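You operate a simulated robot arm through the tools that you are given. There is no shell and no other tool.

You run a simulated robot arm. Do the job below in one go: nothing can be reset, and whatever is moved stays where it is left.

Task
Give the grey plug its blue seal and eject it.
Fine: push it home in the sealer, throw the lever once and bring it back; leave the plug in the socket; the other two plugs stay. Set down upright: what you pick out.

It is judged by the outcome, as a careful person would: the job done as asked, and still so three seconds after it is handed in. It fails if anything else is knocked over, pushed out of place, dropped, spilled or broken. Lids that push on must go on centred and level and be pressed home; caps that screw on are set level and turned clockwise until they are tight.

Robot
A 7-joint arm with a two-finger gripper, fixed in place. Base frame: the origin is at the foot of the arm, x ahead of it, y to its left, z up; the work surface is at about z = 0. Lengths are in mm, angles in degrees, forces in N, time in s.
With the tool pointing down near the work surface it reaches from about 160 to 380 mm from the base axis. Its first joint turns from -72.0 to 72.0 degrees. Payload 0.6 kg.
Tool frame: the origin (TCP) lies between the finger pads and is the grasp point; the fingertips stand 22 mm ahead of it; z points along the fingers, y is the line along which they close. Largest opening 92 mm; the body of the gripper starts 65 mm behind the TCP.
Orientation is that of the tool frame in the base frame, as [roll, pitch, yaw] about the fixed x, y, z axes, in that order (R = Rz(yaw) Ry(pitch) Rx(roll)). With the fingers straight down and closing along the base's y, the tool's x points along the base's -x, its y along +y and its z along -z.

Tools
- The arm moves only by the tool apply_moves. Its argument "plan" is a list that holds one entry, the list of rows, each a list of 7 numbers: the shift along the base's x, y, z in mm, then the turn, a rotation vector about the base's x, y, z in degrees, then the gripper command, from -1 (fully open) to 1 (shut), values between in proportion. In form: [[[x, y, z, rx, ry, rz, gripper], ...]]. A call has 1 to 20 rows; each row is the pose to reach, as a shift and turn from the pose commanded when the call began. A row lasts 0.2 s, in which the tool goes at most 50 mm and 8.6 degrees; a call with a longer step from one row to the next is refused whole, and so is a gripper value outside its range. A pose out of reach is approached as far as the arm can. The call stops where the force on the tool passes 80 N (or 10 N more than at its start, if that is more) or the arm is blocked; 0.2 s more then pass. Each finger halts on what it meets, pressing with about 24 N; the grip force reading is that of the motor and also rises with nothing between the fingers. The clock runs only during rows and for 0.2 s after the last one: add rows that repeat a pose to give the fingers time. The reply holds the time, the measured pose of the TCP, the force on the tool along the base axes, the opening and the grip force, in the units named above and with some noise, with the torque about the TCP (base axes, N m) and any sound that the robot's microphone picked up.
- Cameras (640 x 400 px; columns grow to the right, rows downward): "scene" is fixed at [40.7, -258.4, 409.6]; the picture's right is [0.88, -0.48, 0.00], its down [-0.25, -0.46, -0.85] and it looks along [0.41, 0.75, -0.52] (base axes); focal length 292 px, centre (320, 200). "wrist" rides on the gripper at [71, 19, -102] in the tool frame; the picture's right is [-0.26, 0.96, 0.00], its down [-0.75, -0.20, -0.63] and it looks along [-0.60, -0.16, 0.78] (tool axes); focal length 280 px, centre (320, 200). There is no depth. A picture from a camera that has moved, and an enlarged one, comes with that camera's place and axes in the base frame and with its lens.
- capture(camera): a new picture of that camera. No time passes.
- enlarge(camera, box): a new picture of the part [left, top, right, bottom] of that camera's present view, enlarged. No time passes.
- job_done(): hands the job in; it is judged then, once.

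Places have to be worked out from the pictures, the camera data and where the tool is seen. Open the gripper and draw the arm clear of the work before you hand the job in, unless the task says otherwise.

The tools are called after "Request:" by a JSON object that holds its "op" and its "data". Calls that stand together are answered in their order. apply_moves: Moves the arm, as the interface text tells. Its arguments: {"type":"object","properties":{"plan":{"type":"array"}},"required":["plan"]} The other tools are called the same way: capture (camera) takes a picture; enlarge (camera, box) takes an enlarged picture of a part of a camera's view; job_done () hands the job in.

At the start:

```text
time: 0.0
position: [246.4, 33.1, 259.7]
orientation: [179.9, 0.0, -180.0]
force: [0.5, 0.4, 0.3]
torque: [-0.02, 0.0, 0.04]
gripper_width: 92.0
grasp_force: 0.0
```

scene: 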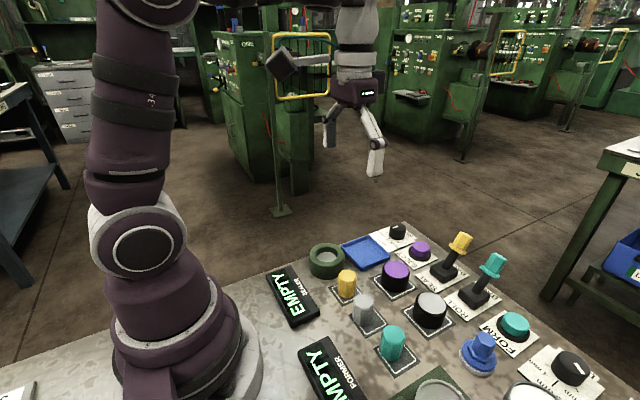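
wrist: 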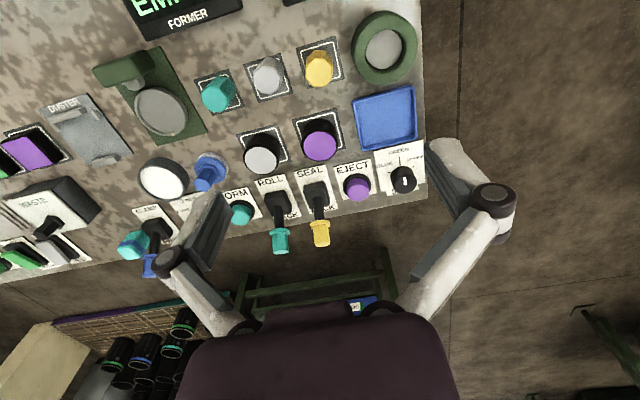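

The first pictures show a panel with a sealer socket (green ring), a former, levers and buttons. I'll look closer at the parts before moving.

Request:
{"op": "enlarge", "data": {"camera": "scene", "box": [260, 220, 460, 345]}}

Request:
{"op": "enlarge", "data": {"camera": "scene", "box": [400, 220, 640, 400]}}

Request:
{"op": "enlarge", "data": {"camera": "wrist", "box": [200, 0, 440, 150]}}

Request:
{"op": "enlarge", "data": {"camera": "wrist", "box": [200, 120, 440, 270]}}

Request:
{"op": "enlarge", "data": {"camera": "wrist", "box": [0, 80, 240, 290]}}

```text
3.20 times, centred on (360, 282) of scene
camera zoom: at [40.7, -258.4, 409.6], right [0.88, -0.48, 0.0], down [-0.25, -0.46, -0.85], along [0.41, 0.75, -0.52], focal length 933 px, centre (192, -64)
```

zoom: 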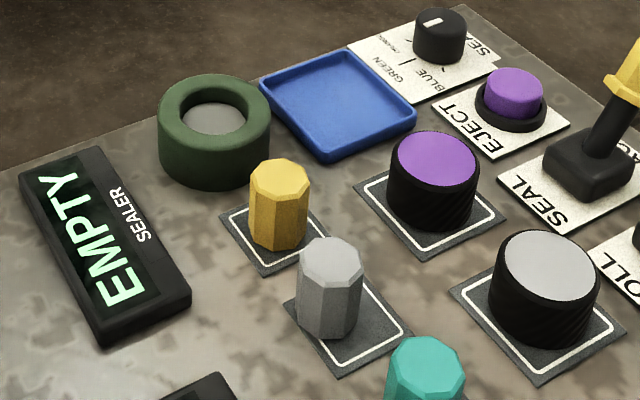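

```text
2.22 times, centred on (520, 310) of scene
camera zoom: at [40.7, -258.4, 409.6], right [0.88, -0.48, 0.0], down [-0.25, -0.46, -0.85], along [0.41, 0.75, -0.52], focal length 648 px, centre (-124, -44)
```

zoom: 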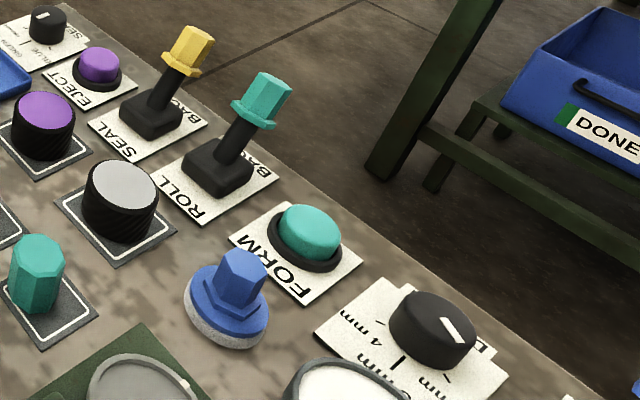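

```text
2.67 times, centred on (320, 75) of wrist
camera zoom: at [175.8, 52.4, 362.6], right [0.26, 0.96, 0.0], down [0.75, -0.2, 0.63], along [0.6, -0.16, -0.78], focal length 748 px, centre (320, 533)
```

zoom: 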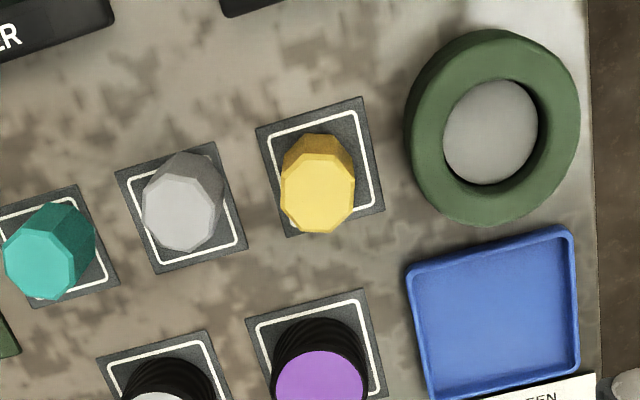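

```text
2.67 times, centred on (320, 195) of wrist
camera zoom: at [175.8, 52.4, 362.6], right [0.26, 0.96, 0.0], down [0.75, -0.2, 0.63], along [0.6, -0.16, -0.78], focal length 748 px, centre (320, 213)
```

zoom: 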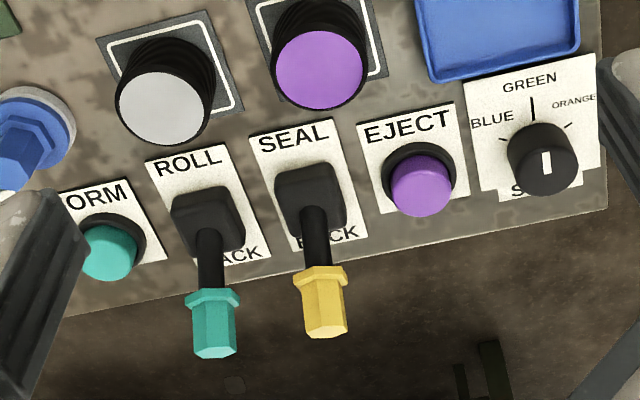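

```text
1.90 times, centred on (120, 185) of wrist
camera zoom: at [175.8, 52.4, 362.6], right [0.26, 0.96, 0.0], down [0.75, -0.2, 0.63], along [0.6, -0.16, -0.78], focal length 534 px, centre (701, 229)
```

zoom: 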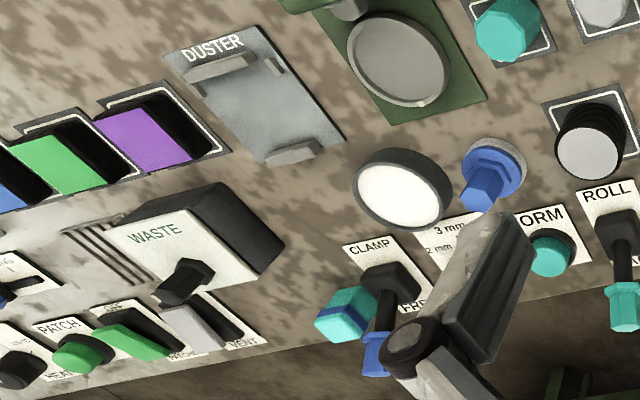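

The grey octagonal plug stands on the middle pad near (255, -34). I'll zoom in on the plug, socket, lever, eject button and dial in both cameras to measure them.

Request:
{"op": "enlarge", "data": {"camera": "scene", "box": [340, 280, 400, 340]}}

Request:
{"op": "enlarge", "data": {"camera": "wrist", "box": [240, 45, 300, 105]}}

Request:
{"op": "enlarge", "data": {"camera": "wrist", "box": [340, 0, 430, 90]}}

Request:
{"op": "enlarge", "data": {"camera": "wrist", "box": [330, 130, 430, 220]}}

Request:
{"op": "enlarge", "data": {"camera": "scene", "box": [370, 210, 440, 270]}}

Request:
{"op": "enlarge", "data": {"camera": "scene", "box": [300, 230, 360, 290]}}

Request:
{"op": "enlarge", "data": {"camera": "wrist", "box": [280, 150, 350, 260]}}

Request:
{"op": "enlarge", "data": {"camera": "scene", "box": [420, 220, 490, 300]}}

```text
6.67 times, centred on (370, 310) of scene
camera zoom: at [40.7, -258.4, 409.6], right [0.88, -0.48, 0.0], down [-0.25, -0.46, -0.85], along [0.41, 0.75, -0.52], focal length 1944 px, centre (-13, -533)
```

zoom: 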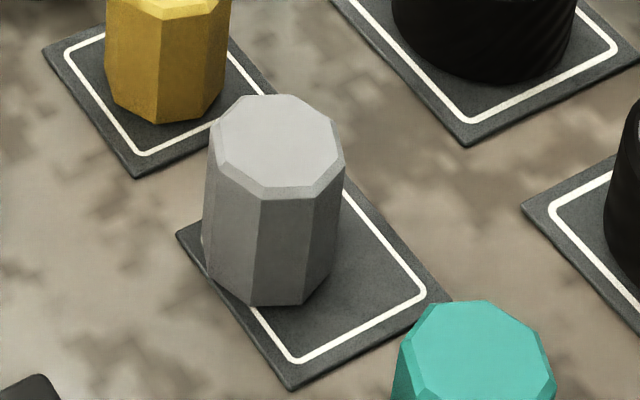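

```text
6.67 times, centred on (270, 75) of wrist
camera zoom: at [175.8, 52.4, 362.6], right [0.26, 0.96, 0.0], down [0.75, -0.2, 0.63], along [0.6, -0.16, -0.78], focal length 1869 px, centre (653, 1033)
```

zoom: 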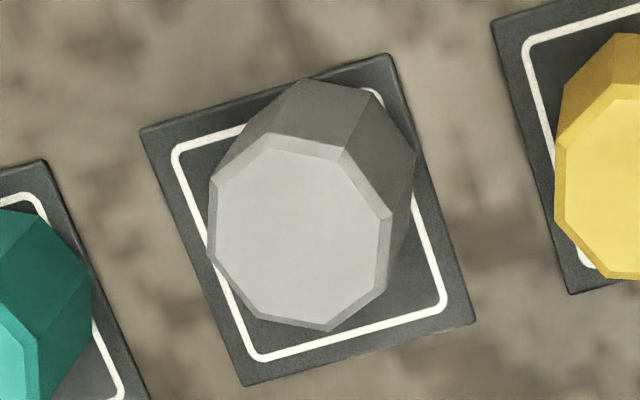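

```text
4.44 times, centred on (385, 45) of wrist
camera zoom: at [175.8, 52.4, 362.6], right [0.26, 0.96, 0.0], down [0.75, -0.2, 0.63], along [0.6, -0.16, -0.78], focal length 1246 px, centre (31, 889)
```

zoom: 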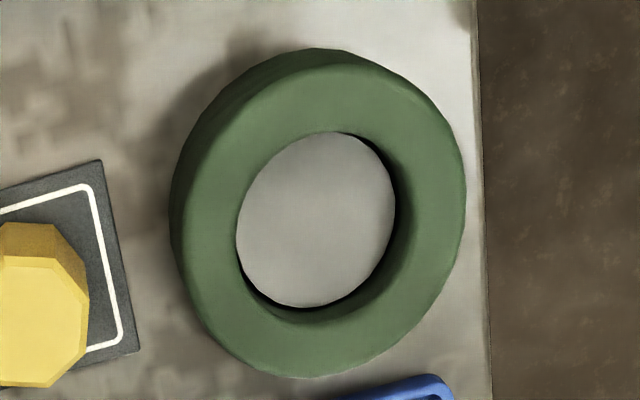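

```text
4.44 times, centred on (380, 175) of wrist
camera zoom: at [175.8, 52.4, 362.6], right [0.26, 0.96, 0.0], down [0.75, -0.2, 0.63], along [0.6, -0.16, -0.78], focal length 1246 px, centre (53, 311)
```

zoom: 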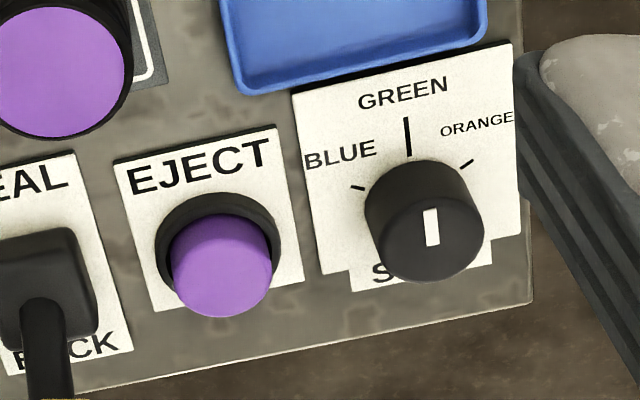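

```text
6.67 times, centred on (405, 240) of scene
camera zoom: at [40.7, -258.4, 409.6], right [0.88, -0.48, 0.0], down [-0.25, -0.46, -0.85], along [0.41, 0.75, -0.52], focal length 1944 px, centre (-247, -67)
```

zoom: 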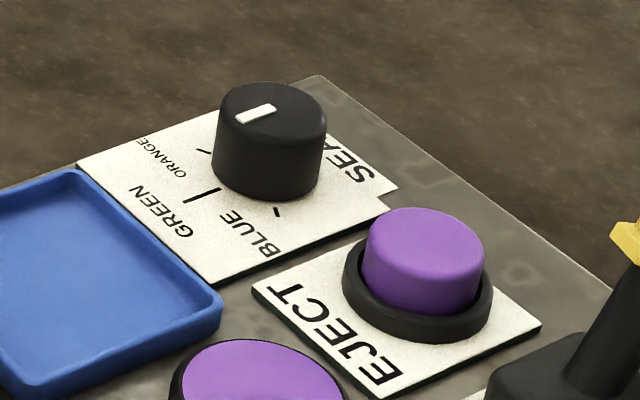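

```text
6.67 times, centred on (330, 260) of scene
camera zoom: at [40.7, -258.4, 409.6], right [0.88, -0.48, 0.0], down [-0.25, -0.46, -0.85], along [0.41, 0.75, -0.52], focal length 1944 px, centre (253, -200)
```

zoom: 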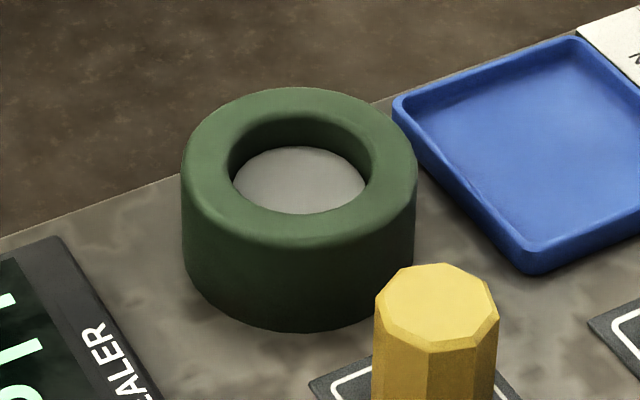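

```text
3.64 times, centred on (315, 205) of wrist
camera zoom: at [175.8, 52.4, 362.6], right [0.26, 0.96, 0.0], down [0.75, -0.2, 0.63], along [0.6, -0.16, -0.78], focal length 1020 px, centre (338, 182)
```

zoom: 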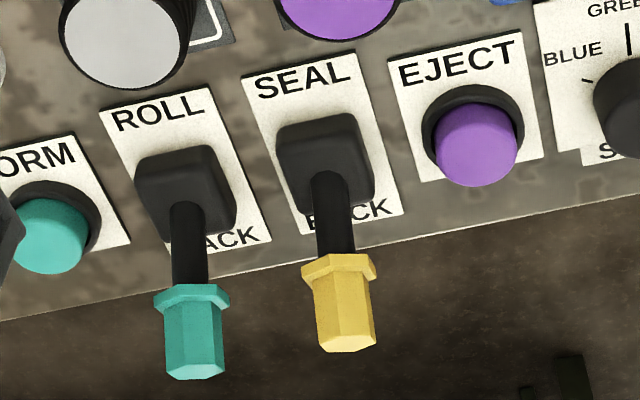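

```text
5.00 times, centred on (455, 260) of scene
camera zoom: at [40.7, -258.4, 409.6], right [0.88, -0.48, 0.0], down [-0.25, -0.46, -0.85], along [0.41, 0.75, -0.52], focal length 1458 px, centre (-355, -100)
```

zoom: 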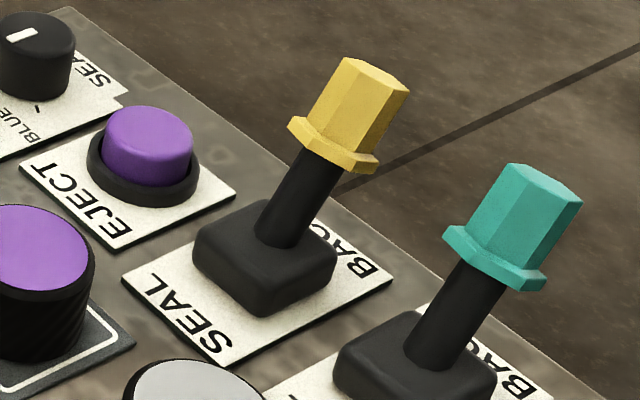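

The scene geometry puts the dial near (435, 109), EJECT near (435, 42), the SEAL lever knob near (467, -23, 88) and the sealer socket near (253, 101). The dial points at GREEN, so it has to go to BLUE. I'll move the camera closer to the far row to measure it better.

Request:
{"op": "apply_moves", "data": {"plan": [[[25, 16, -15, 0, 0, 0, -1], [50, 32, -30, 0, 0, 0, -1], [74, 47, -45, 0, 0, 0, -1], [74, 47, -45, 0, 0, 0, -1]]]}}

Request:
{"op": "capture", "data": {"camera": "wrist"}}

Request:
{"op": "capture", "data": {"camera": "scene"}}

```text
time: 1.0
position: [320.1, 80.8, 215.5]
orientation: [180.0, 0.0, -180.0]
force: [0.5, -0.6, -0.5]
torque: [0.02, 0.0, 0.0]
gripper_width: 92.0
grasp_force: 0.0
```

```text
taken
camera wrist: at [249.5, 99.3, 317.1], right [0.26, 0.96, 0.0], down [0.75, -0.2, 0.63], along [0.6, -0.16, -0.78], focal length 280 px, centre (320, 200)
```

wrist: 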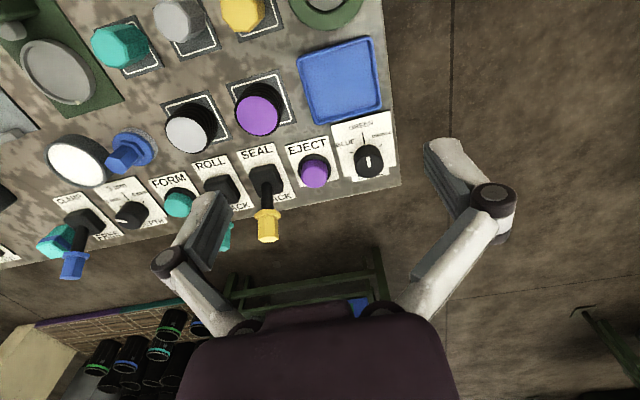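

```text
taken
```

scene: 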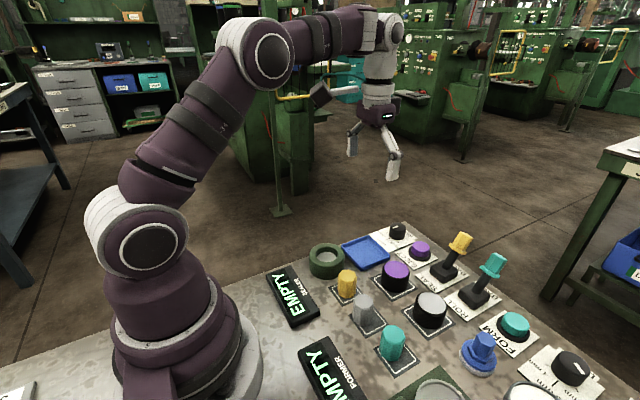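

The new viewpoint shows the dial, button and lever well. I'll enlarge them to measure positions.

Request:
{"op": "enlarge", "data": {"camera": "wrist", "box": [325, 110, 405, 190]}}

Request:
{"op": "enlarge", "data": {"camera": "wrist", "box": [235, 135, 345, 245]}}

Request:
{"op": "enlarge", "data": {"camera": "scene", "box": [380, 215, 410, 255]}}

```text
5.00 times, centred on (365, 150) of wrist
camera zoom: at [249.5, 99.3, 317.1], right [0.26, 0.96, 0.0], down [0.75, -0.2, 0.63], along [0.6, -0.16, -0.78], focal length 1402 px, centre (95, 450)
```

zoom: 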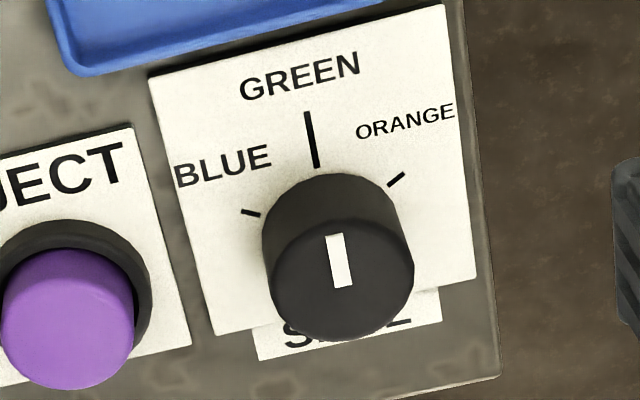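

```text
3.64 times, centred on (290, 190) of wrist
camera zoom: at [249.5, 99.3, 317.1], right [0.26, 0.96, 0.0], down [0.75, -0.2, 0.63], along [0.6, -0.16, -0.78], focal length 1020 px, centre (429, 236)
```

zoom: 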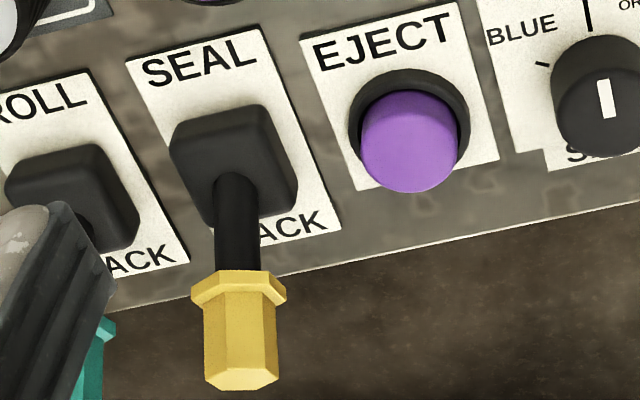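

```text
10.00 times, centred on (395, 235) of scene
camera zoom: at [40.7, -258.4, 409.6], right [0.88, -0.48, 0.0], down [-0.25, -0.46, -0.85], along [0.41, 0.75, -0.52], focal length 2917 px, centre (-430, -150)
```

zoom: 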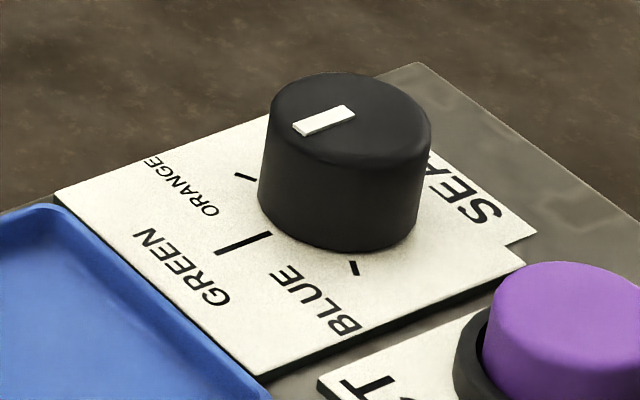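

The dial knob is about 35 mm across, centred near (438, 109), with its top at about z = 29. The ticks sit about 60° apart and the mark is on GREEN. That spot is past the reach of a straight-down tool, so I'll tilt the tool outward 35° at a safe height and see how far it gets.

Request:
{"op": "apply_moves", "data": {"plan": [[[16, 4, -8, 0, -7, 0, -0.5], [32, 8, -16, 0, -14, 0, -0.4], [48, 12, -24, 0, -21, 0, -0.3], [64, 16, -32, 0, -28, 0, -0.3], [80, 20, -40, 0, -35, 0, -0.3], [80, 20, -40, 0, -35, 0, -0.3]]]}}

```text
time: 2.4
position: [399.5, 100.6, 175.1]
orientation: [-179.9, 35.1, -180.0]
force: [0.9, -0.2, -0.6]
torque: [0.01, -0.02, 0.03]
gripper_width: 59.8
grasp_force: 0.0
```

The tilted pose was reached exactly. Next I'll turn the azimuth to about -16° and come over the dial at z ≈ 90.

Request:
{"op": "apply_moves", "data": {"plan": [[[12, 3, -20, 0, 0, -5, -0.3], [25, 6, -42, 0, 0, -11, -0.3], [38, 8.8, -65, 0, 0, -16, -0.3], [38.5, 8.8, -85, 0, 0, -16, -0.3], [38.5, 8.8, -85, 0, 0, -16, -0.3]]]}}

Request:
{"op": "capture", "data": {"camera": "wrist"}}

Request:
{"op": "capture", "data": {"camera": "scene"}}

```text
time: 3.6
position: [437.8, 111.4, 90.1]
orientation: [-179.9, 35.1, 163.9]
force: [0.5, -0.1, 0.1]
torque: [0.01, 0.01, 0.0]
gripper_width: 60.1
grasp_force: 0.0
```

```text
taken
camera wrist: at [331.9, 161.2, 133.9], right [0.47, 0.87, 0.15], down [0.19, -0.27, 0.94], along [0.86, -0.42, -0.29], focal length 280 px, centre (320, 200)
```

wrist: 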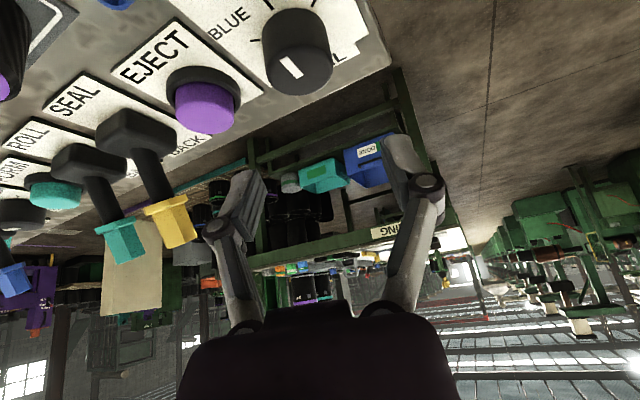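

```text
taken
```

scene: 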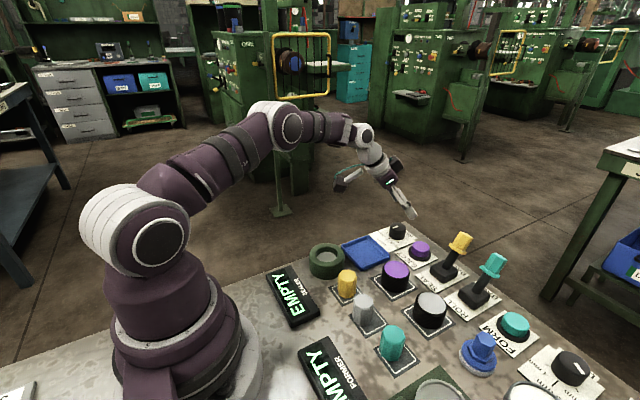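

The tool reached the pose over the dial. I'll enlarge this view to check the lateral alignment of the knob before going down.

Request:
{"op": "enlarge", "data": {"camera": "wrist", "box": [220, 0, 380, 110]}}

Request:
{"op": "enlarge", "data": {"camera": "scene", "box": [330, 140, 450, 260]}}

```text
3.64 times, centred on (300, 55) of wrist
camera zoom: at [331.9, 161.2, 133.9], right [0.47, 0.87, 0.15], down [0.19, -0.27, 0.94], along [0.86, -0.42, -0.29], focal length 1020 px, centre (393, 727)
```

zoom: 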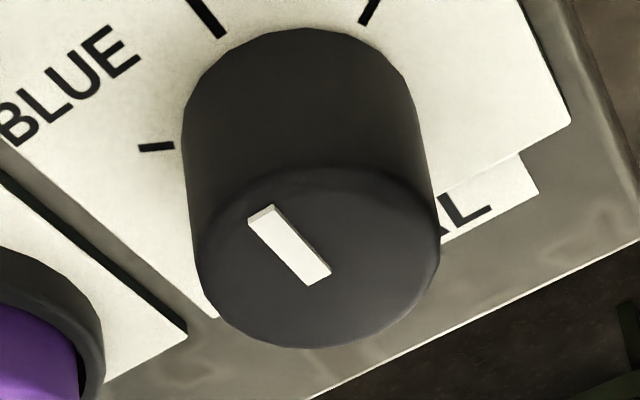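

```text
3.33 times, centred on (390, 200) of scene
camera zoom: at [40.7, -258.4, 409.6], right [0.88, -0.48, 0.0], down [-0.25, -0.46, -0.85], along [0.41, 0.75, -0.52], focal length 972 px, centre (87, 200)
```

zoom: 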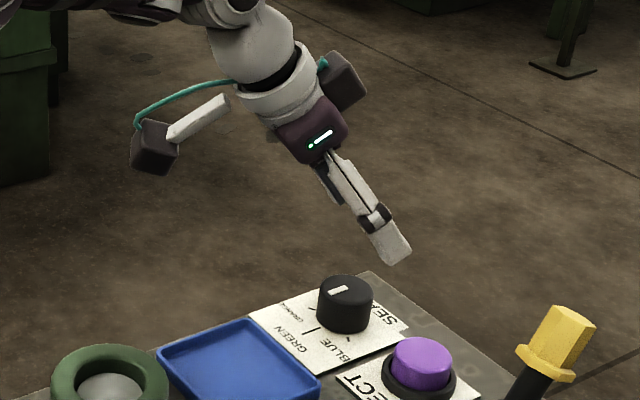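

The knob centre reads (437.3, 109.8) and the TCP is about (438.3, 111). I'll back off about 5 mm so the pads meet the knob nearer their tips, then descend with the fingers open either side of it.

Request:
{"op": "apply_moves", "data": {"plan": [[[-5.8, 0.2, -15, 0, 0, 0, -0.3], [-5.8, 0.2, -30, 0, 0, 0, -0.3], [-5.8, 0.2, -42, 0, 0, 0, -0.3], [-5.8, 0.2, -52, 0, 0, 0, -0.3], [-5.8, 0.2, -58, 0, 0, 0, -0.3], [-5.8, 0.2, -63, 0, 0, 0, -0.3], [-5.8, 0.2, -63, 0, 0, 0, -0.3]]]}}

Request:
{"op": "capture", "data": {"camera": "wrist"}}

Request:
{"op": "enlarge", "data": {"camera": "scene", "box": [350, 170, 460, 270]}}

```text
time: 5.2
position: [435.5, 110.3, 28.5]
orientation: [-180.0, 35.0, 163.9]
force: [0.6, 0.4, 0.1]
torque: [0.0, 0.04, 0.01]
gripper_width: 59.8
grasp_force: 0.0
```

```text
taken
camera wrist: at [327.9, 160.0, 70.5], right [0.47, 0.87, 0.15], down [0.19, -0.27, 0.94], along [0.86, -0.42, -0.29], focal length 280 px, centre (320, 200)
```

wrist: 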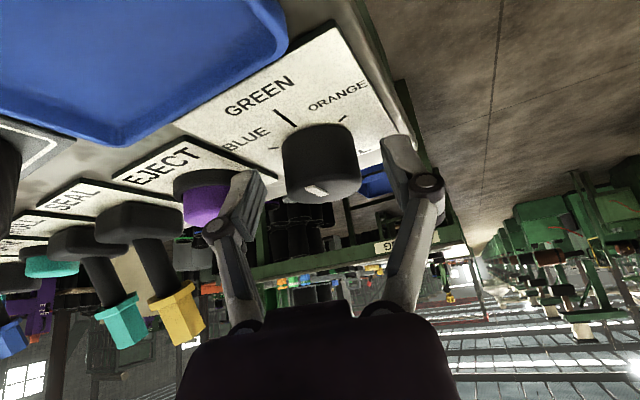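

```text
4.00 times, centred on (405, 220) of scene
camera zoom: at [40.7, -258.4, 409.6], right [0.88, -0.48, 0.0], down [-0.25, -0.46, -0.85], along [0.41, 0.75, -0.52], focal length 1167 px, centre (-20, 120)
```

zoom: 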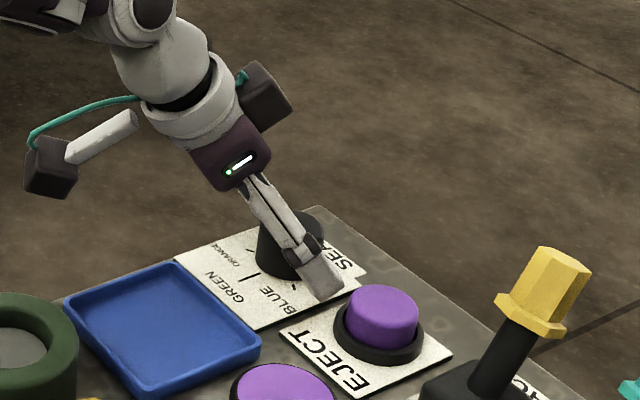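

The fingers straddle the knob evenly. I'll close onto it and see what opening it gives.

Request:
{"op": "apply_moves", "data": {"plan": [[[0, 0, 0, 0, 0, 0, 0.1], [0, 0, 0, 0, 0, 0, 0.5], [0, 0, 0, 0, 0, 0, 1], [0, 0, 0, 0, 0, 0, 1], [0, 0, 0, 0, 0, 0, 1]]]}}

Request:
{"op": "capture", "data": {"camera": "wrist"}}

```text
time: 6.4
position: [434.3, 111.8, 27.1]
orientation: [179.7, 35.0, 164.0]
force: [12.1, 21.5, -6.4]
torque: [0.41, -0.31, 0.11]
gripper_width: 34.2
grasp_force: 28.1
```

```text
taken
camera wrist: at [327.7, 160.9, 70.8], right [0.47, 0.87, 0.15], down [0.19, -0.27, 0.94], along [0.86, -0.41, -0.29], focal length 280 px, centre (320, 200)
```

wrist: 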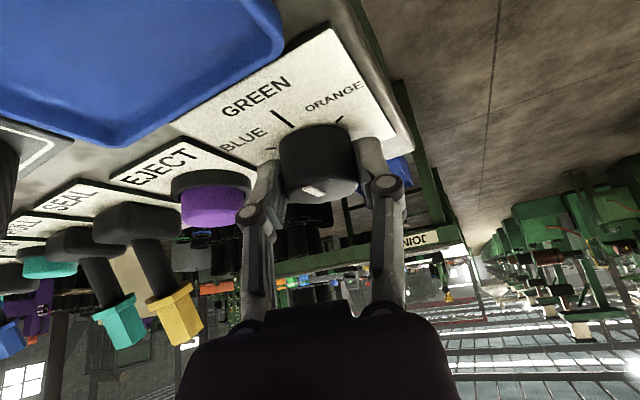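

Gripped at 34.2 mm, with a sideways load of about 24 N that suggests a slight lateral offset. I'll nudge about 1.3 mm along the force direction to relieve it and check that the load drops.

Request:
{"op": "apply_moves", "data": {"plan": [[[0.2, 0.6, 0, 0, 0, 0, 1], [0.4, 1.2, 0, 0, 0, 0, 1]]]}}

```text
time: 7.0
position: [434.1, 111.3, 27.4]
orientation: [179.8, 35.1, 164.0]
force: [17.3, 28.4, -0.5]
torque: [0.3, -0.95, 0.12]
gripper_width: 33.9
grasp_force: 27.3
```

The load rose, so the offset is the other way. I'll step back past the start point in small steps and watch the force.

Request:
{"op": "apply_moves", "data": {"plan": [[[-0.4, -1.2, 0, 0, 0, 0, 1], [-0.7, -2.4, 0, 0, 0, 0, 1], [-0.7, -2.4, 0, 0, 0, 0, 1]]]}}

```text
time: 7.8
position: [433.3, 110.6, 27.9]
orientation: [179.5, 35.0, 164.2]
force: [20.6, 51.9, 0.9]
torque: [0.98, -0.33, 0.2]
gripper_width: 34.4
grasp_force: 28.4
```

The load rose more this way, so the first direction was right and that reading hadn't settled. I'll go back the other way and let it settle.

Request:
{"op": "apply_moves", "data": {"plan": [[[0.4, 1.2, 0, 0, 0, 0, 1], [0.7, 2.4, 0, 0, 0, 0, 1], [0.7, 2.4, 0, 0, 0, 0, 1], [0.7, 2.4, 0, 0, 0, 0, 1]]]}}

```text
time: 8.8
position: [434.3, 109.9, 27.2]
orientation: [179.8, 35.0, 164.0]
force: [24.5, 37.2, 0.3]
torque: [0.71, -0.3, 0.13]
gripper_width: 34.0
grasp_force: 27.9
```

The force is not behaving simply. I'll look at the contact before doing anything else.

Request:
{"op": "enlarge", "data": {"camera": "wrist", "box": [200, 80, 440, 250]}}

Request:
{"op": "enlarge", "data": {"camera": "scene", "box": [370, 200, 440, 260]}}

```text
2.35 times, centred on (320, 165) of wrist
camera zoom: at [327.8, 160.6, 70.8], right [0.47, 0.87, 0.15], down [0.19, -0.27, 0.94], along [0.86, -0.41, -0.29], focal length 660 px, centre (320, 282)
```

zoom: 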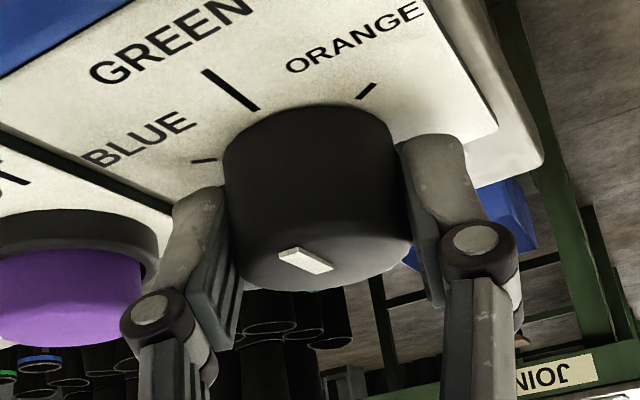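

```text
6.67 times, centred on (405, 230) of scene
camera zoom: at [40.7, -258.4, 409.5], right [0.88, -0.48, 0.0], down [-0.25, -0.46, -0.85], along [0.41, 0.75, -0.52], focal length 1944 px, centre (-247, 0)
```

zoom: 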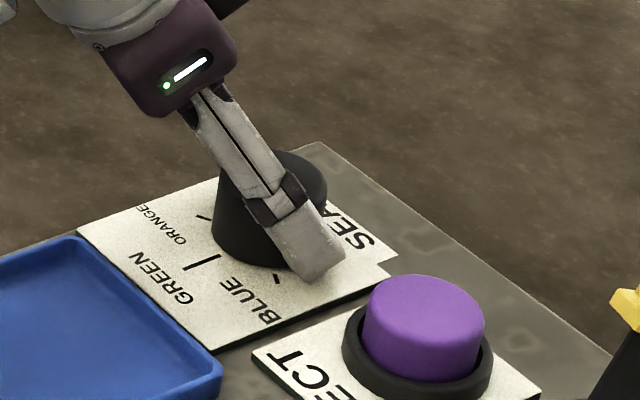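

The grip looks square and centred. I'll continue in the plus direction, which lowered the force last time.

Request:
{"op": "apply_moves", "data": {"plan": [[[0.4, 1.0, 0, 0, 0, 0, 1], [0.8, 2.0, 0, 0, 0, 0, 1], [0.8, 2.0, 0, 0, 0, 0, 1]]]}}

```text
time: 9.6
position: [433.3, 110.9, 27.1]
orientation: [180.0, 34.9, 164.1]
force: [2.3, 20.0, 19.7]
torque: [0.59, 0.22, 0.07]
gripper_width: 34.2
grasp_force: 28.1
```

The load is falling. I'll open slightly to clear residual forces and regrip at this corrected position.

Request:
{"op": "apply_moves", "data": {"plan": [[[0, 0, 0, 0, 0, 0, 0.05], [0, 0, 0, 0, 0, 0, 0.05]]]}}

Request:
{"op": "enlarge", "data": {"camera": "wrist", "box": [200, 80, 440, 250]}}

```text
time: 10.2
position: [434.2, 110.1, 27.1]
orientation: [-179.9, 34.8, 164.0]
force: [-0.3, 0.1, 0.3]
torque: [-0.02, 0.0, -0.01]
gripper_width: 43.6
grasp_force: 0.0
```

```text
2.35 times, centred on (320, 165) of wrist
camera zoom: at [327.9, 161.2, 70.1], right [0.47, 0.87, 0.15], down [0.19, -0.27, 0.94], along [0.86, -0.42, -0.29], focal length 660 px, centre (320, 282)
```

zoom: 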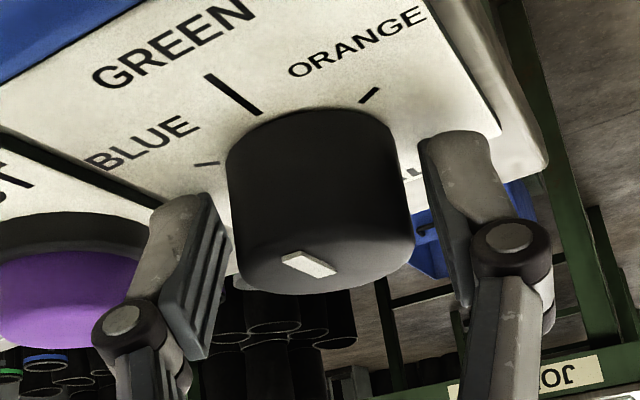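

No contact now. I'll close again and let it settle to read the load.

Request:
{"op": "apply_moves", "data": {"plan": [[[0, 0, 0, 0, 0, 0, 0.4], [0, 0, 0, 0, 0, 0, 1], [0, 0, 0, 0, 0, 0, 1], [0, 0, 0, 0, 0, 0, 1]]]}}

```text
time: 11.2
position: [432.9, 110.5, 27.8]
orientation: [-180.0, 35.1, 163.9]
force: [-1.8, -3.6, -2.2]
torque: [-0.07, -0.01, 0.02]
gripper_width: 34.0
grasp_force: 28.7
```

The grip is now balanced. I'll start turning the knob counter-clockwise (seen from above), first 24°, moving the TCP around the knob axis.

Request:
{"op": "apply_moves", "data": {"plan": [[[-0.1, -0.4, 0, 0, 0, 8, 1], [-0.1, -0.8, 0, 0, 0, 16, 1], [-0.1, -1.2, 0, 0, 0, 24, 1], [-0.1, -1.2, 0, 0, 0, 24, 1]]]}}

Request:
{"op": "capture", "data": {"camera": "wrist"}}

Request:
{"op": "enlarge", "data": {"camera": "scene", "box": [370, 200, 440, 260]}}

```text
time: 12.2
position: [434.2, 110.0, 28.2]
orientation: [-179.9, 34.9, -172.0]
force: [11.0, -16.2, -26.7]
torque: [-0.16, -0.17, -0.09]
gripper_width: 34.2
grasp_force: 28.0
```

```text
taken
camera wrist: at [316.3, 112.6, 70.8], right [0.08, 0.99, 0.15], down [0.29, -0.16, 0.94], along [0.95, -0.03, -0.29], focal length 280 px, centre (320, 200)
```

wrist: 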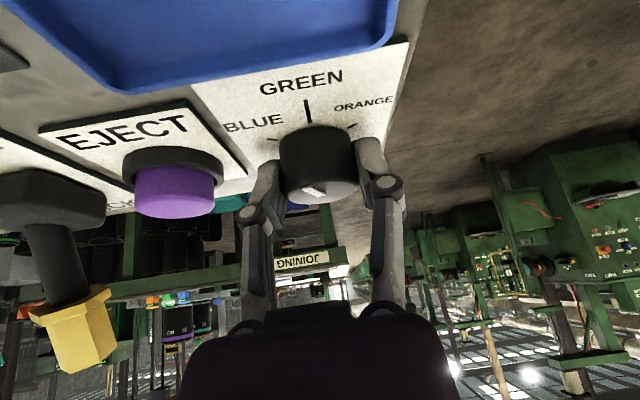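

```text
6.67 times, centred on (405, 230) of scene
camera zoom: at [40.8, -258.4, 409.6], right [0.88, -0.48, 0.0], down [-0.25, -0.46, -0.85], along [0.41, 0.75, -0.52], focal length 1944 px, centre (-247, 0)
```

zoom: 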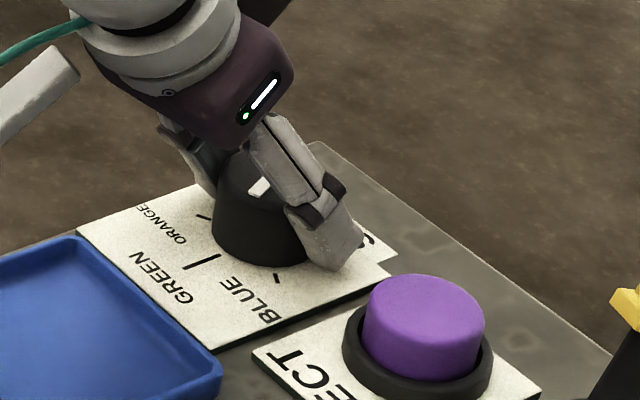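

The mark turned with the gripper. I'll continue to a total of 60°.

Request:
{"op": "apply_moves", "data": {"plan": [[[0.1, -0.4, 0, 0, 0, 8, 1], [0.2, -0.8, 0, 0, 0, 16, 1], [0.4, -1.2, 0, 0, 0, 24, 1], [0.7, -1.5, 0, 0, 0, 32, 1], [0.8, -1.7, 0, 0, 0, 36, 1], [0.8, -1.7, 0, 0, 0, 36, 1]]]}}

Request:
{"op": "enlarge", "data": {"camera": "scene", "box": [370, 200, 440, 260]}}

Request:
{"op": "enlarge", "data": {"camera": "wrist", "box": [200, 60, 440, 230]}}

```text
time: 13.6
position: [435.2, 108.6, 28.0]
orientation: [-179.9, 35.1, -136.0]
force: [5.9, -23.9, -1.4]
torque: [-0.36, -0.02, -0.06]
gripper_width: 34.0
grasp_force: 27.8
```

```text
6.67 times, centred on (405, 230) of scene
camera zoom: at [40.7, -258.4, 409.6], right [0.88, -0.48, 0.0], down [-0.25, -0.46, -0.85], along [0.41, 0.75, -0.52], focal length 1944 px, centre (-247, 0)
```

zoom: 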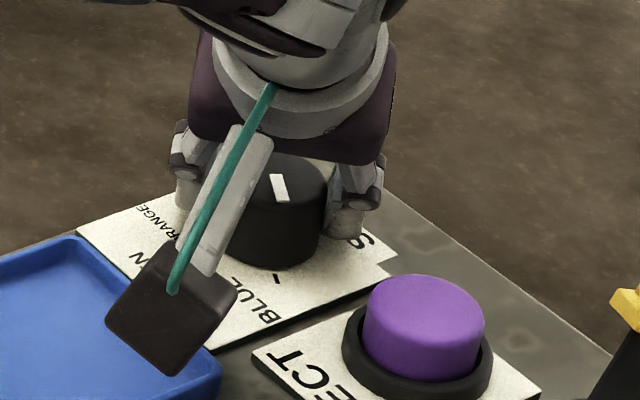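

```text
2.35 times, centred on (320, 145) of wrist
camera zoom: at [339.3, 41.6, 70.9], right [-0.51, 0.84, 0.15], down [0.33, 0.03, 0.94], along [0.79, 0.53, -0.29], focal length 660 px, centre (320, 329)
```

zoom: 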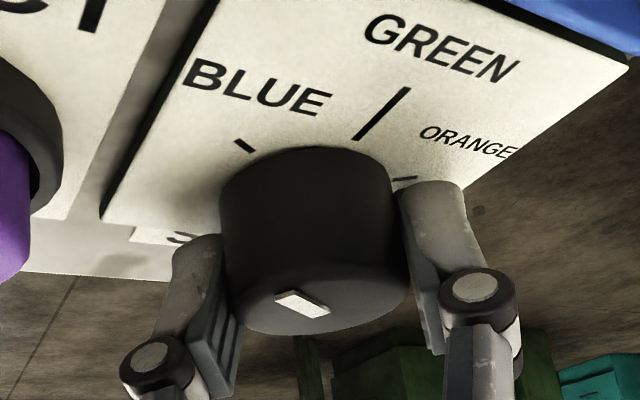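

The mark has turned to line up with the BLUE tick. I'll release, lift straight up and check it with an unobstructed view.

Request:
{"op": "apply_moves", "data": {"plan": [[[0, 0, 0, 0, 0, 0, 0], [0, 0, 0, 0, 0, 0, -0.3], [0, 0, 0, 0, 0, 0, -0.3], [0, 0, 20, 0, 0, 0, -0.3], [0, 0, 45, 0, 0, 0, -0.3], [0, 0, 75, 0, 0, 0, -0.3], [-30, -10, 105, 0, 0, -8, -0.3], [-60, -20, 125, 0, 0, -16, -0.3], [-60, -20, 125, 0, 0, -16, -0.3]]]}}

Request:
{"op": "capture", "data": {"camera": "wrist"}}

Request:
{"op": "enlarge", "data": {"camera": "scene", "box": [380, 215, 410, 255]}}

```text
time: 15.6
position: [376.7, 85.9, 152.8]
orientation: [-180.0, 35.1, -152.1]
force: [0.5, 0.5, -0.1]
torque: [-0.03, 0.01, 0.0]
gripper_width: 59.8
grasp_force: 0.1
```

```text
taken
camera wrist: at [264.4, 47.0, 195.3], right [-0.26, 0.95, 0.15], down [0.32, -0.06, 0.94], along [0.91, 0.3, -0.29], focal length 280 px, centre (320, 200)
```

wrist: 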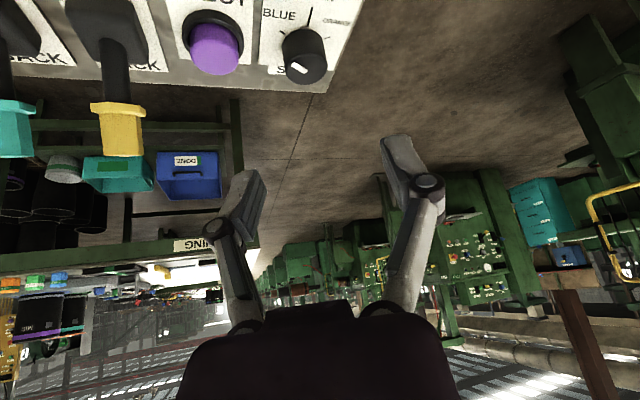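

```text
10.00 times, centred on (395, 235) of scene
camera zoom: at [40.7, -258.4, 409.6], right [0.88, -0.48, 0.0], down [-0.25, -0.46, -0.85], along [0.41, 0.75, -0.52], focal length 2917 px, centre (-430, -150)
```

zoom: 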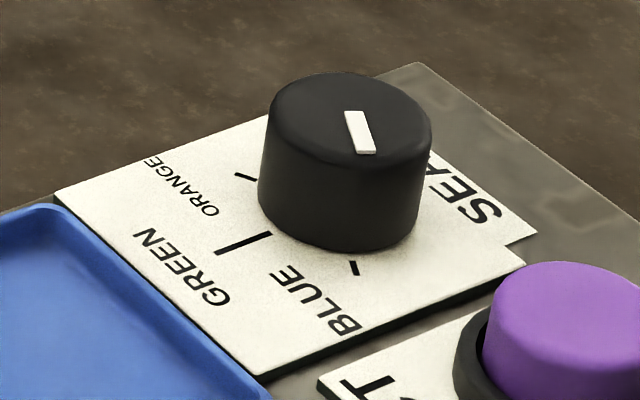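

The mark has turned about 59° toward BLUE. I'll verify from the wrist view.

Request:
{"op": "enlarge", "data": {"camera": "wrist", "box": [250, 0, 350, 100]}}

```text
4.00 times, centred on (300, 50) of wrist
camera zoom: at [264.4, 47.0, 195.3], right [-0.26, 0.95, 0.15], down [0.32, -0.06, 0.94], along [0.91, 0.3, -0.29], focal length 1122 px, centre (400, 800)
```

zoom: 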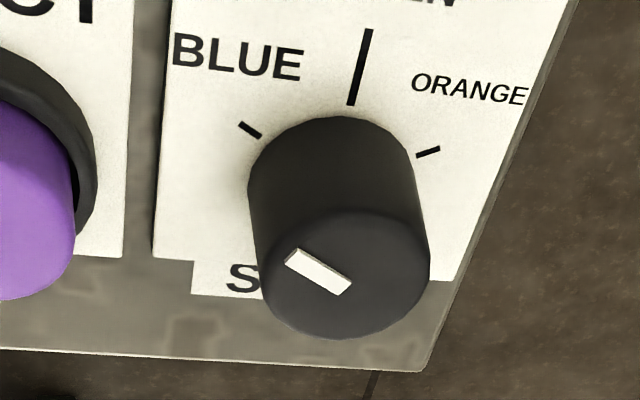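

The mark is parallel to the BLUE tick, so the dial is set. Now I'll bring the tool back upright and move over the grey plug to measure it closely.

Request:
{"op": "apply_moves", "data": {"plan": [[[-12, -9, 12, 0, 0, -7, -0.3], [-24, -18, 24, 0, 0, -14, -0.3], [-36, -27, 36, 0, 0, -21, -0.3], [-47, -36, 48, 0, 0, -27.9, -0.3], [-47, -36, 48, 0, 0, -27.9, -0.3]]]}}

Request:
{"op": "apply_moves", "data": {"plan": [[[-17, -15, -10, 0, 7, 0, -0.2], [-34, -30, -20, 0, 14, 0, -0.1], [-51, -45, -30, 0, 21, 0, -0.1], [-68, -60, -40, 0, 28, 0, -0.1], [-84, -77, -50, 0, 35, 0, -0.1], [-84, -77, -50, 0, 35, 0, -0.1]]]}}

Request:
{"op": "capture", "data": {"camera": "wrist"}}

Request:
{"op": "capture", "data": {"camera": "scene"}}

```text
time: 16.8
position: [329.6, 53.5, 201.6]
orientation: [-180.0, 35.0, 179.9]
force: [0.7, 0.1, 0.5]
torque: [0.01, 0.05, 0.02]
gripper_width: 59.9
grasp_force: 0.1
```

```text
time: 18.2
position: [243.6, -23.4, 150.4]
orientation: [179.9, -0.1, -179.8]
force: [-0.2, -0.8, -0.7]
torque: [0.05, 0.01, 0.0]
gripper_width: 50.7
grasp_force: 0.1
```

```text
taken
camera wrist: at [172.4, -4.4, 252.8], right [0.26, 0.97, 0.0], down [0.75, -0.2, 0.62], along [0.6, -0.16, -0.78], focal length 280 px, centre (320, 200)
```

wrist: 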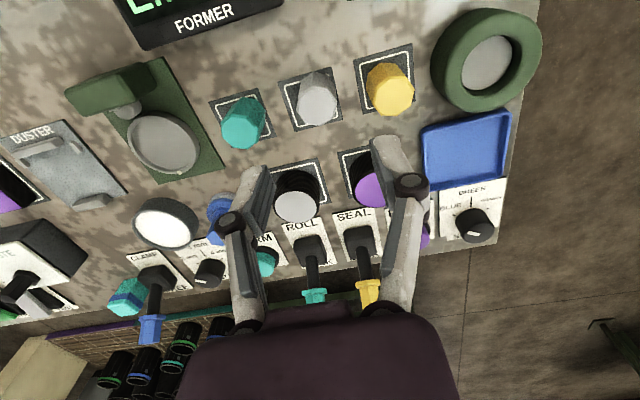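

```text
taken
```

scene: 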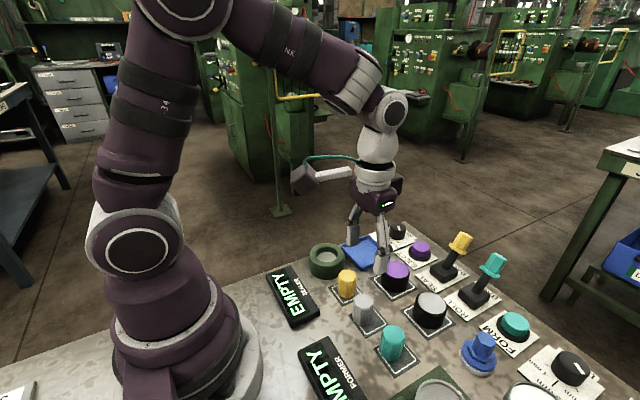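

The grey plug is now in view between yellow and teal. I'll enlarge it and the socket to get the exact centre and flats.

Request:
{"op": "enlarge", "data": {"camera": "wrist", "box": [275, 55, 355, 140]}}

Request:
{"op": "enlarge", "data": {"camera": "wrist", "box": [425, 0, 550, 120]}}

Request:
{"op": "enlarge", "data": {"camera": "scene", "box": [340, 280, 400, 340]}}

```text
4.71 times, centred on (315, 98) of wrist
camera zoom: at [172.4, -4.4, 252.8], right [0.26, 0.97, 0.0], down [0.75, -0.2, 0.62], along [0.6, -0.16, -0.78], focal length 1320 px, centre (344, 682)
```

zoom: 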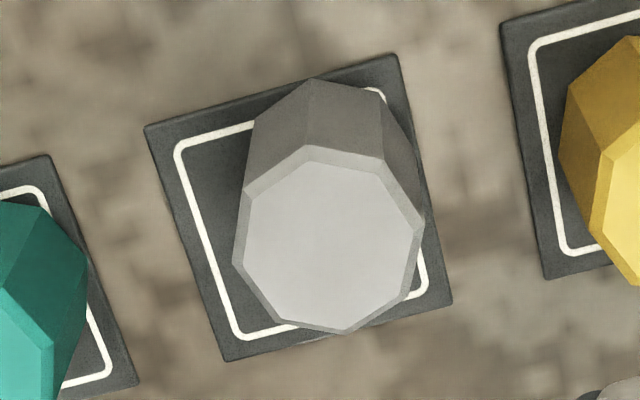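

```text
3.33 times, centred on (488, 60) of wrist
camera zoom: at [172.4, -4.4, 252.8], right [0.26, 0.97, 0.0], down [0.75, -0.2, 0.62], along [0.6, -0.16, -0.78], focal length 935 px, centre (-238, 667)
```

zoom: 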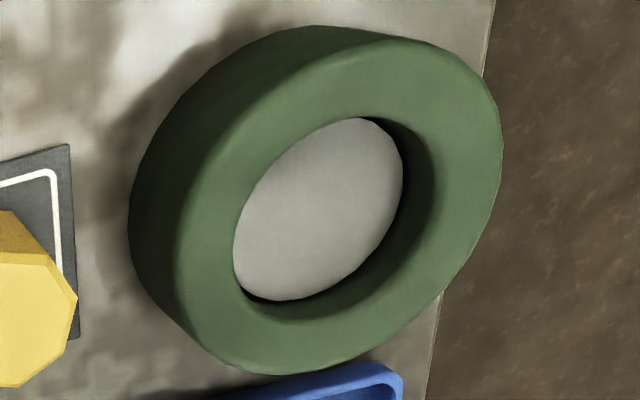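

```text
6.67 times, centred on (370, 310) of scene
camera zoom: at [40.7, -258.4, 409.6], right [0.88, -0.48, 0.0], down [-0.25, -0.46, -0.85], along [0.41, 0.75, -0.52], focal length 1944 px, centre (-13, -533)
```

zoom: 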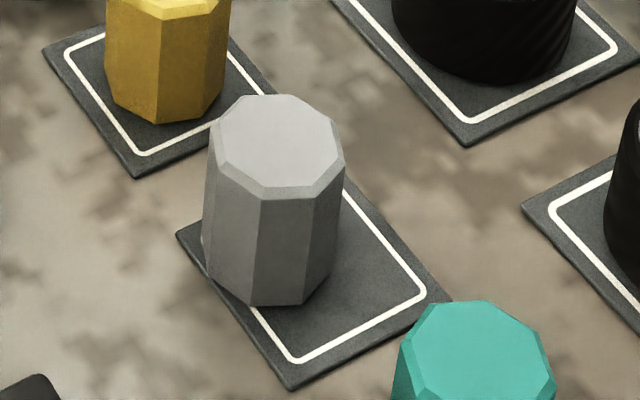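

The plug axis measures (245.6, -26.8), about 29.5 mm across flats and 44 mm tall, with flat normals at about 19.4°. The socket is at (253.5, 101.7), rim z ≈ 35. I'll turn the gripper 19.4°, set the opening to 42 mm and hover above the plug.

Request:
{"op": "apply_moves", "data": {"plan": [[[1, -1.5, -20, 0, 0, 6.5, 0.087], [2.1, -3.4, -40, 0, 0, 13, 0.087], [2.1, -3.4, -60, 0, 0, 19.4, 0.087], [2.1, -3.4, -70, 0, 0, 19.4, 0.087], [2.1, -3.4, -70, 0, 0, 19.4, 0.087]]]}}

Request:
{"op": "capture", "data": {"camera": "wrist"}}

Request:
{"op": "enlarge", "data": {"camera": "scene", "box": [300, 200, 440, 360]}}

```text
time: 19.4
position: [246.8, -27.1, 82.4]
orientation: [179.8, 0.0, -160.4]
force: [-0.3, 0.6, 0.3]
torque: [0.0, 0.04, 0.0]
gripper_width: 42.3
grasp_force: 0.1
```

```text
taken
camera wrist: at [173.2, -32.9, 184.3], right [-0.08, 1.0, 0.0], down [0.78, 0.06, 0.62], along [0.62, 0.05, -0.78], focal length 280 px, centre (320, 200)
```

wrist: 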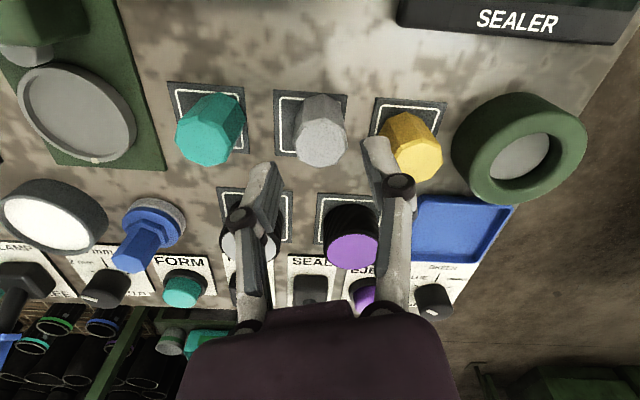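

```text
2.50 times, centred on (370, 280) of scene
camera zoom: at [40.7, -258.4, 409.6], right [0.88, -0.48, 0.0], down [-0.25, -0.46, -0.85], along [0.41, 0.75, -0.52], focal length 729 px, centre (195, 0)
```

zoom: 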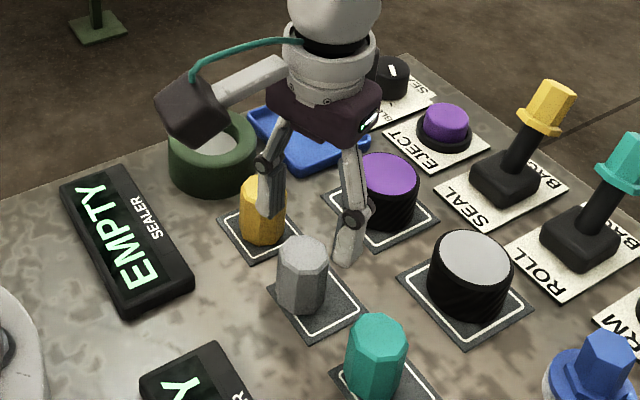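

The plug sits midway between the fingers. I'll zoom in to confirm before the final descent.

Request:
{"op": "enlarge", "data": {"camera": "wrist", "box": [230, 80, 410, 200]}}

```text
3.33 times, centred on (320, 140) of wrist
camera zoom: at [173.2, -32.9, 184.3], right [-0.08, 1.0, 0.0], down [0.78, 0.06, 0.62], along [0.62, 0.05, -0.78], focal length 935 px, centre (320, 400)
```

zoom: 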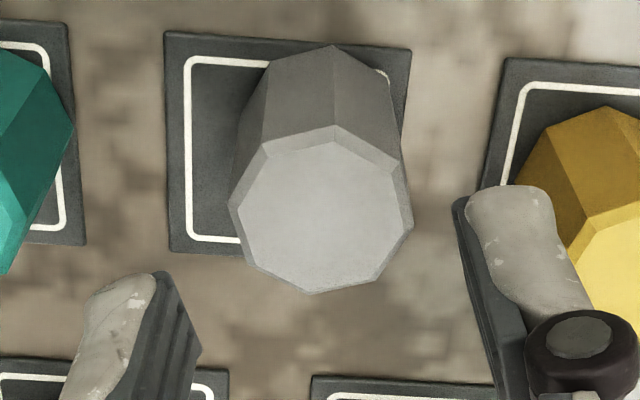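

The plug axis (246.1, -27.0) and TCP (246.5, -27.0) agree. I'll descend so the fingertips are about 25 mm above the pad, then close.

Request:
{"op": "apply_moves", "data": {"plan": [[[-0.3, 0, -12, 0, 0, 0, 0.087], [-0.3, 0, -24, 0, 0, 0, 0.087], [-0.3, 0, -34.5, 0, 0, 0, 0.087], [-0.3, 0, -34.5, 0, 0, 0, 0.2], [-0.3, 0, -34.5, 0, 0, 0, 0.5], [-0.3, 0, -34.5, 0, 0, 0, 1], [-0.3, 0, -34.5, 0, 0, 0, 1], [-0.3, 0, -34.5, 0, 0, 0, 1]]]}}

Request:
{"op": "capture", "data": {"camera": "wrist"}}

Request:
{"op": "enlarge", "data": {"camera": "scene", "box": [300, 200, 440, 360]}}

```text
time: 21.2
position: [246.3, -27.8, 47.5]
orientation: [179.9, 0.0, -160.5]
force: [-0.4, -0.3, 0.5]
torque: [-0.01, 0.01, 0.02]
gripper_width: 28.7
grasp_force: 24.0
```

```text
taken
camera wrist: at [174.1, -33.0, 148.8], right [-0.07, 1.0, 0.0], down [0.78, 0.06, 0.62], along [0.62, 0.05, -0.78], focal length 280 px, centre (320, 200)
```

wrist: 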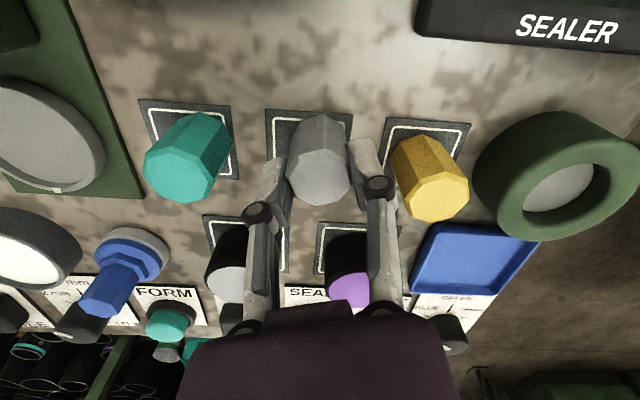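

```text
2.50 times, centred on (370, 280) of scene
camera zoom: at [40.7, -258.4, 409.6], right [0.88, -0.48, 0.0], down [-0.25, -0.46, -0.85], along [0.41, 0.75, -0.52], focal length 729 px, centre (195, 0)
```

zoom: 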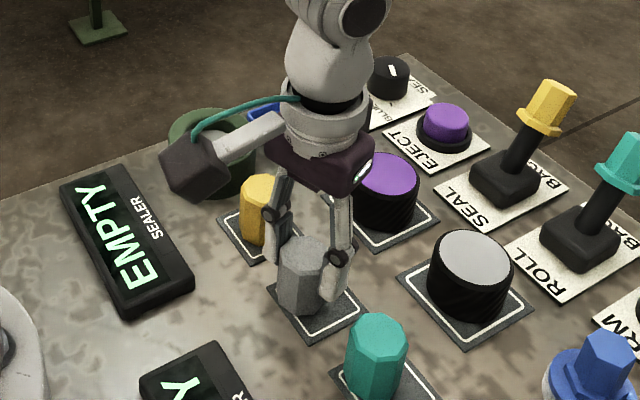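

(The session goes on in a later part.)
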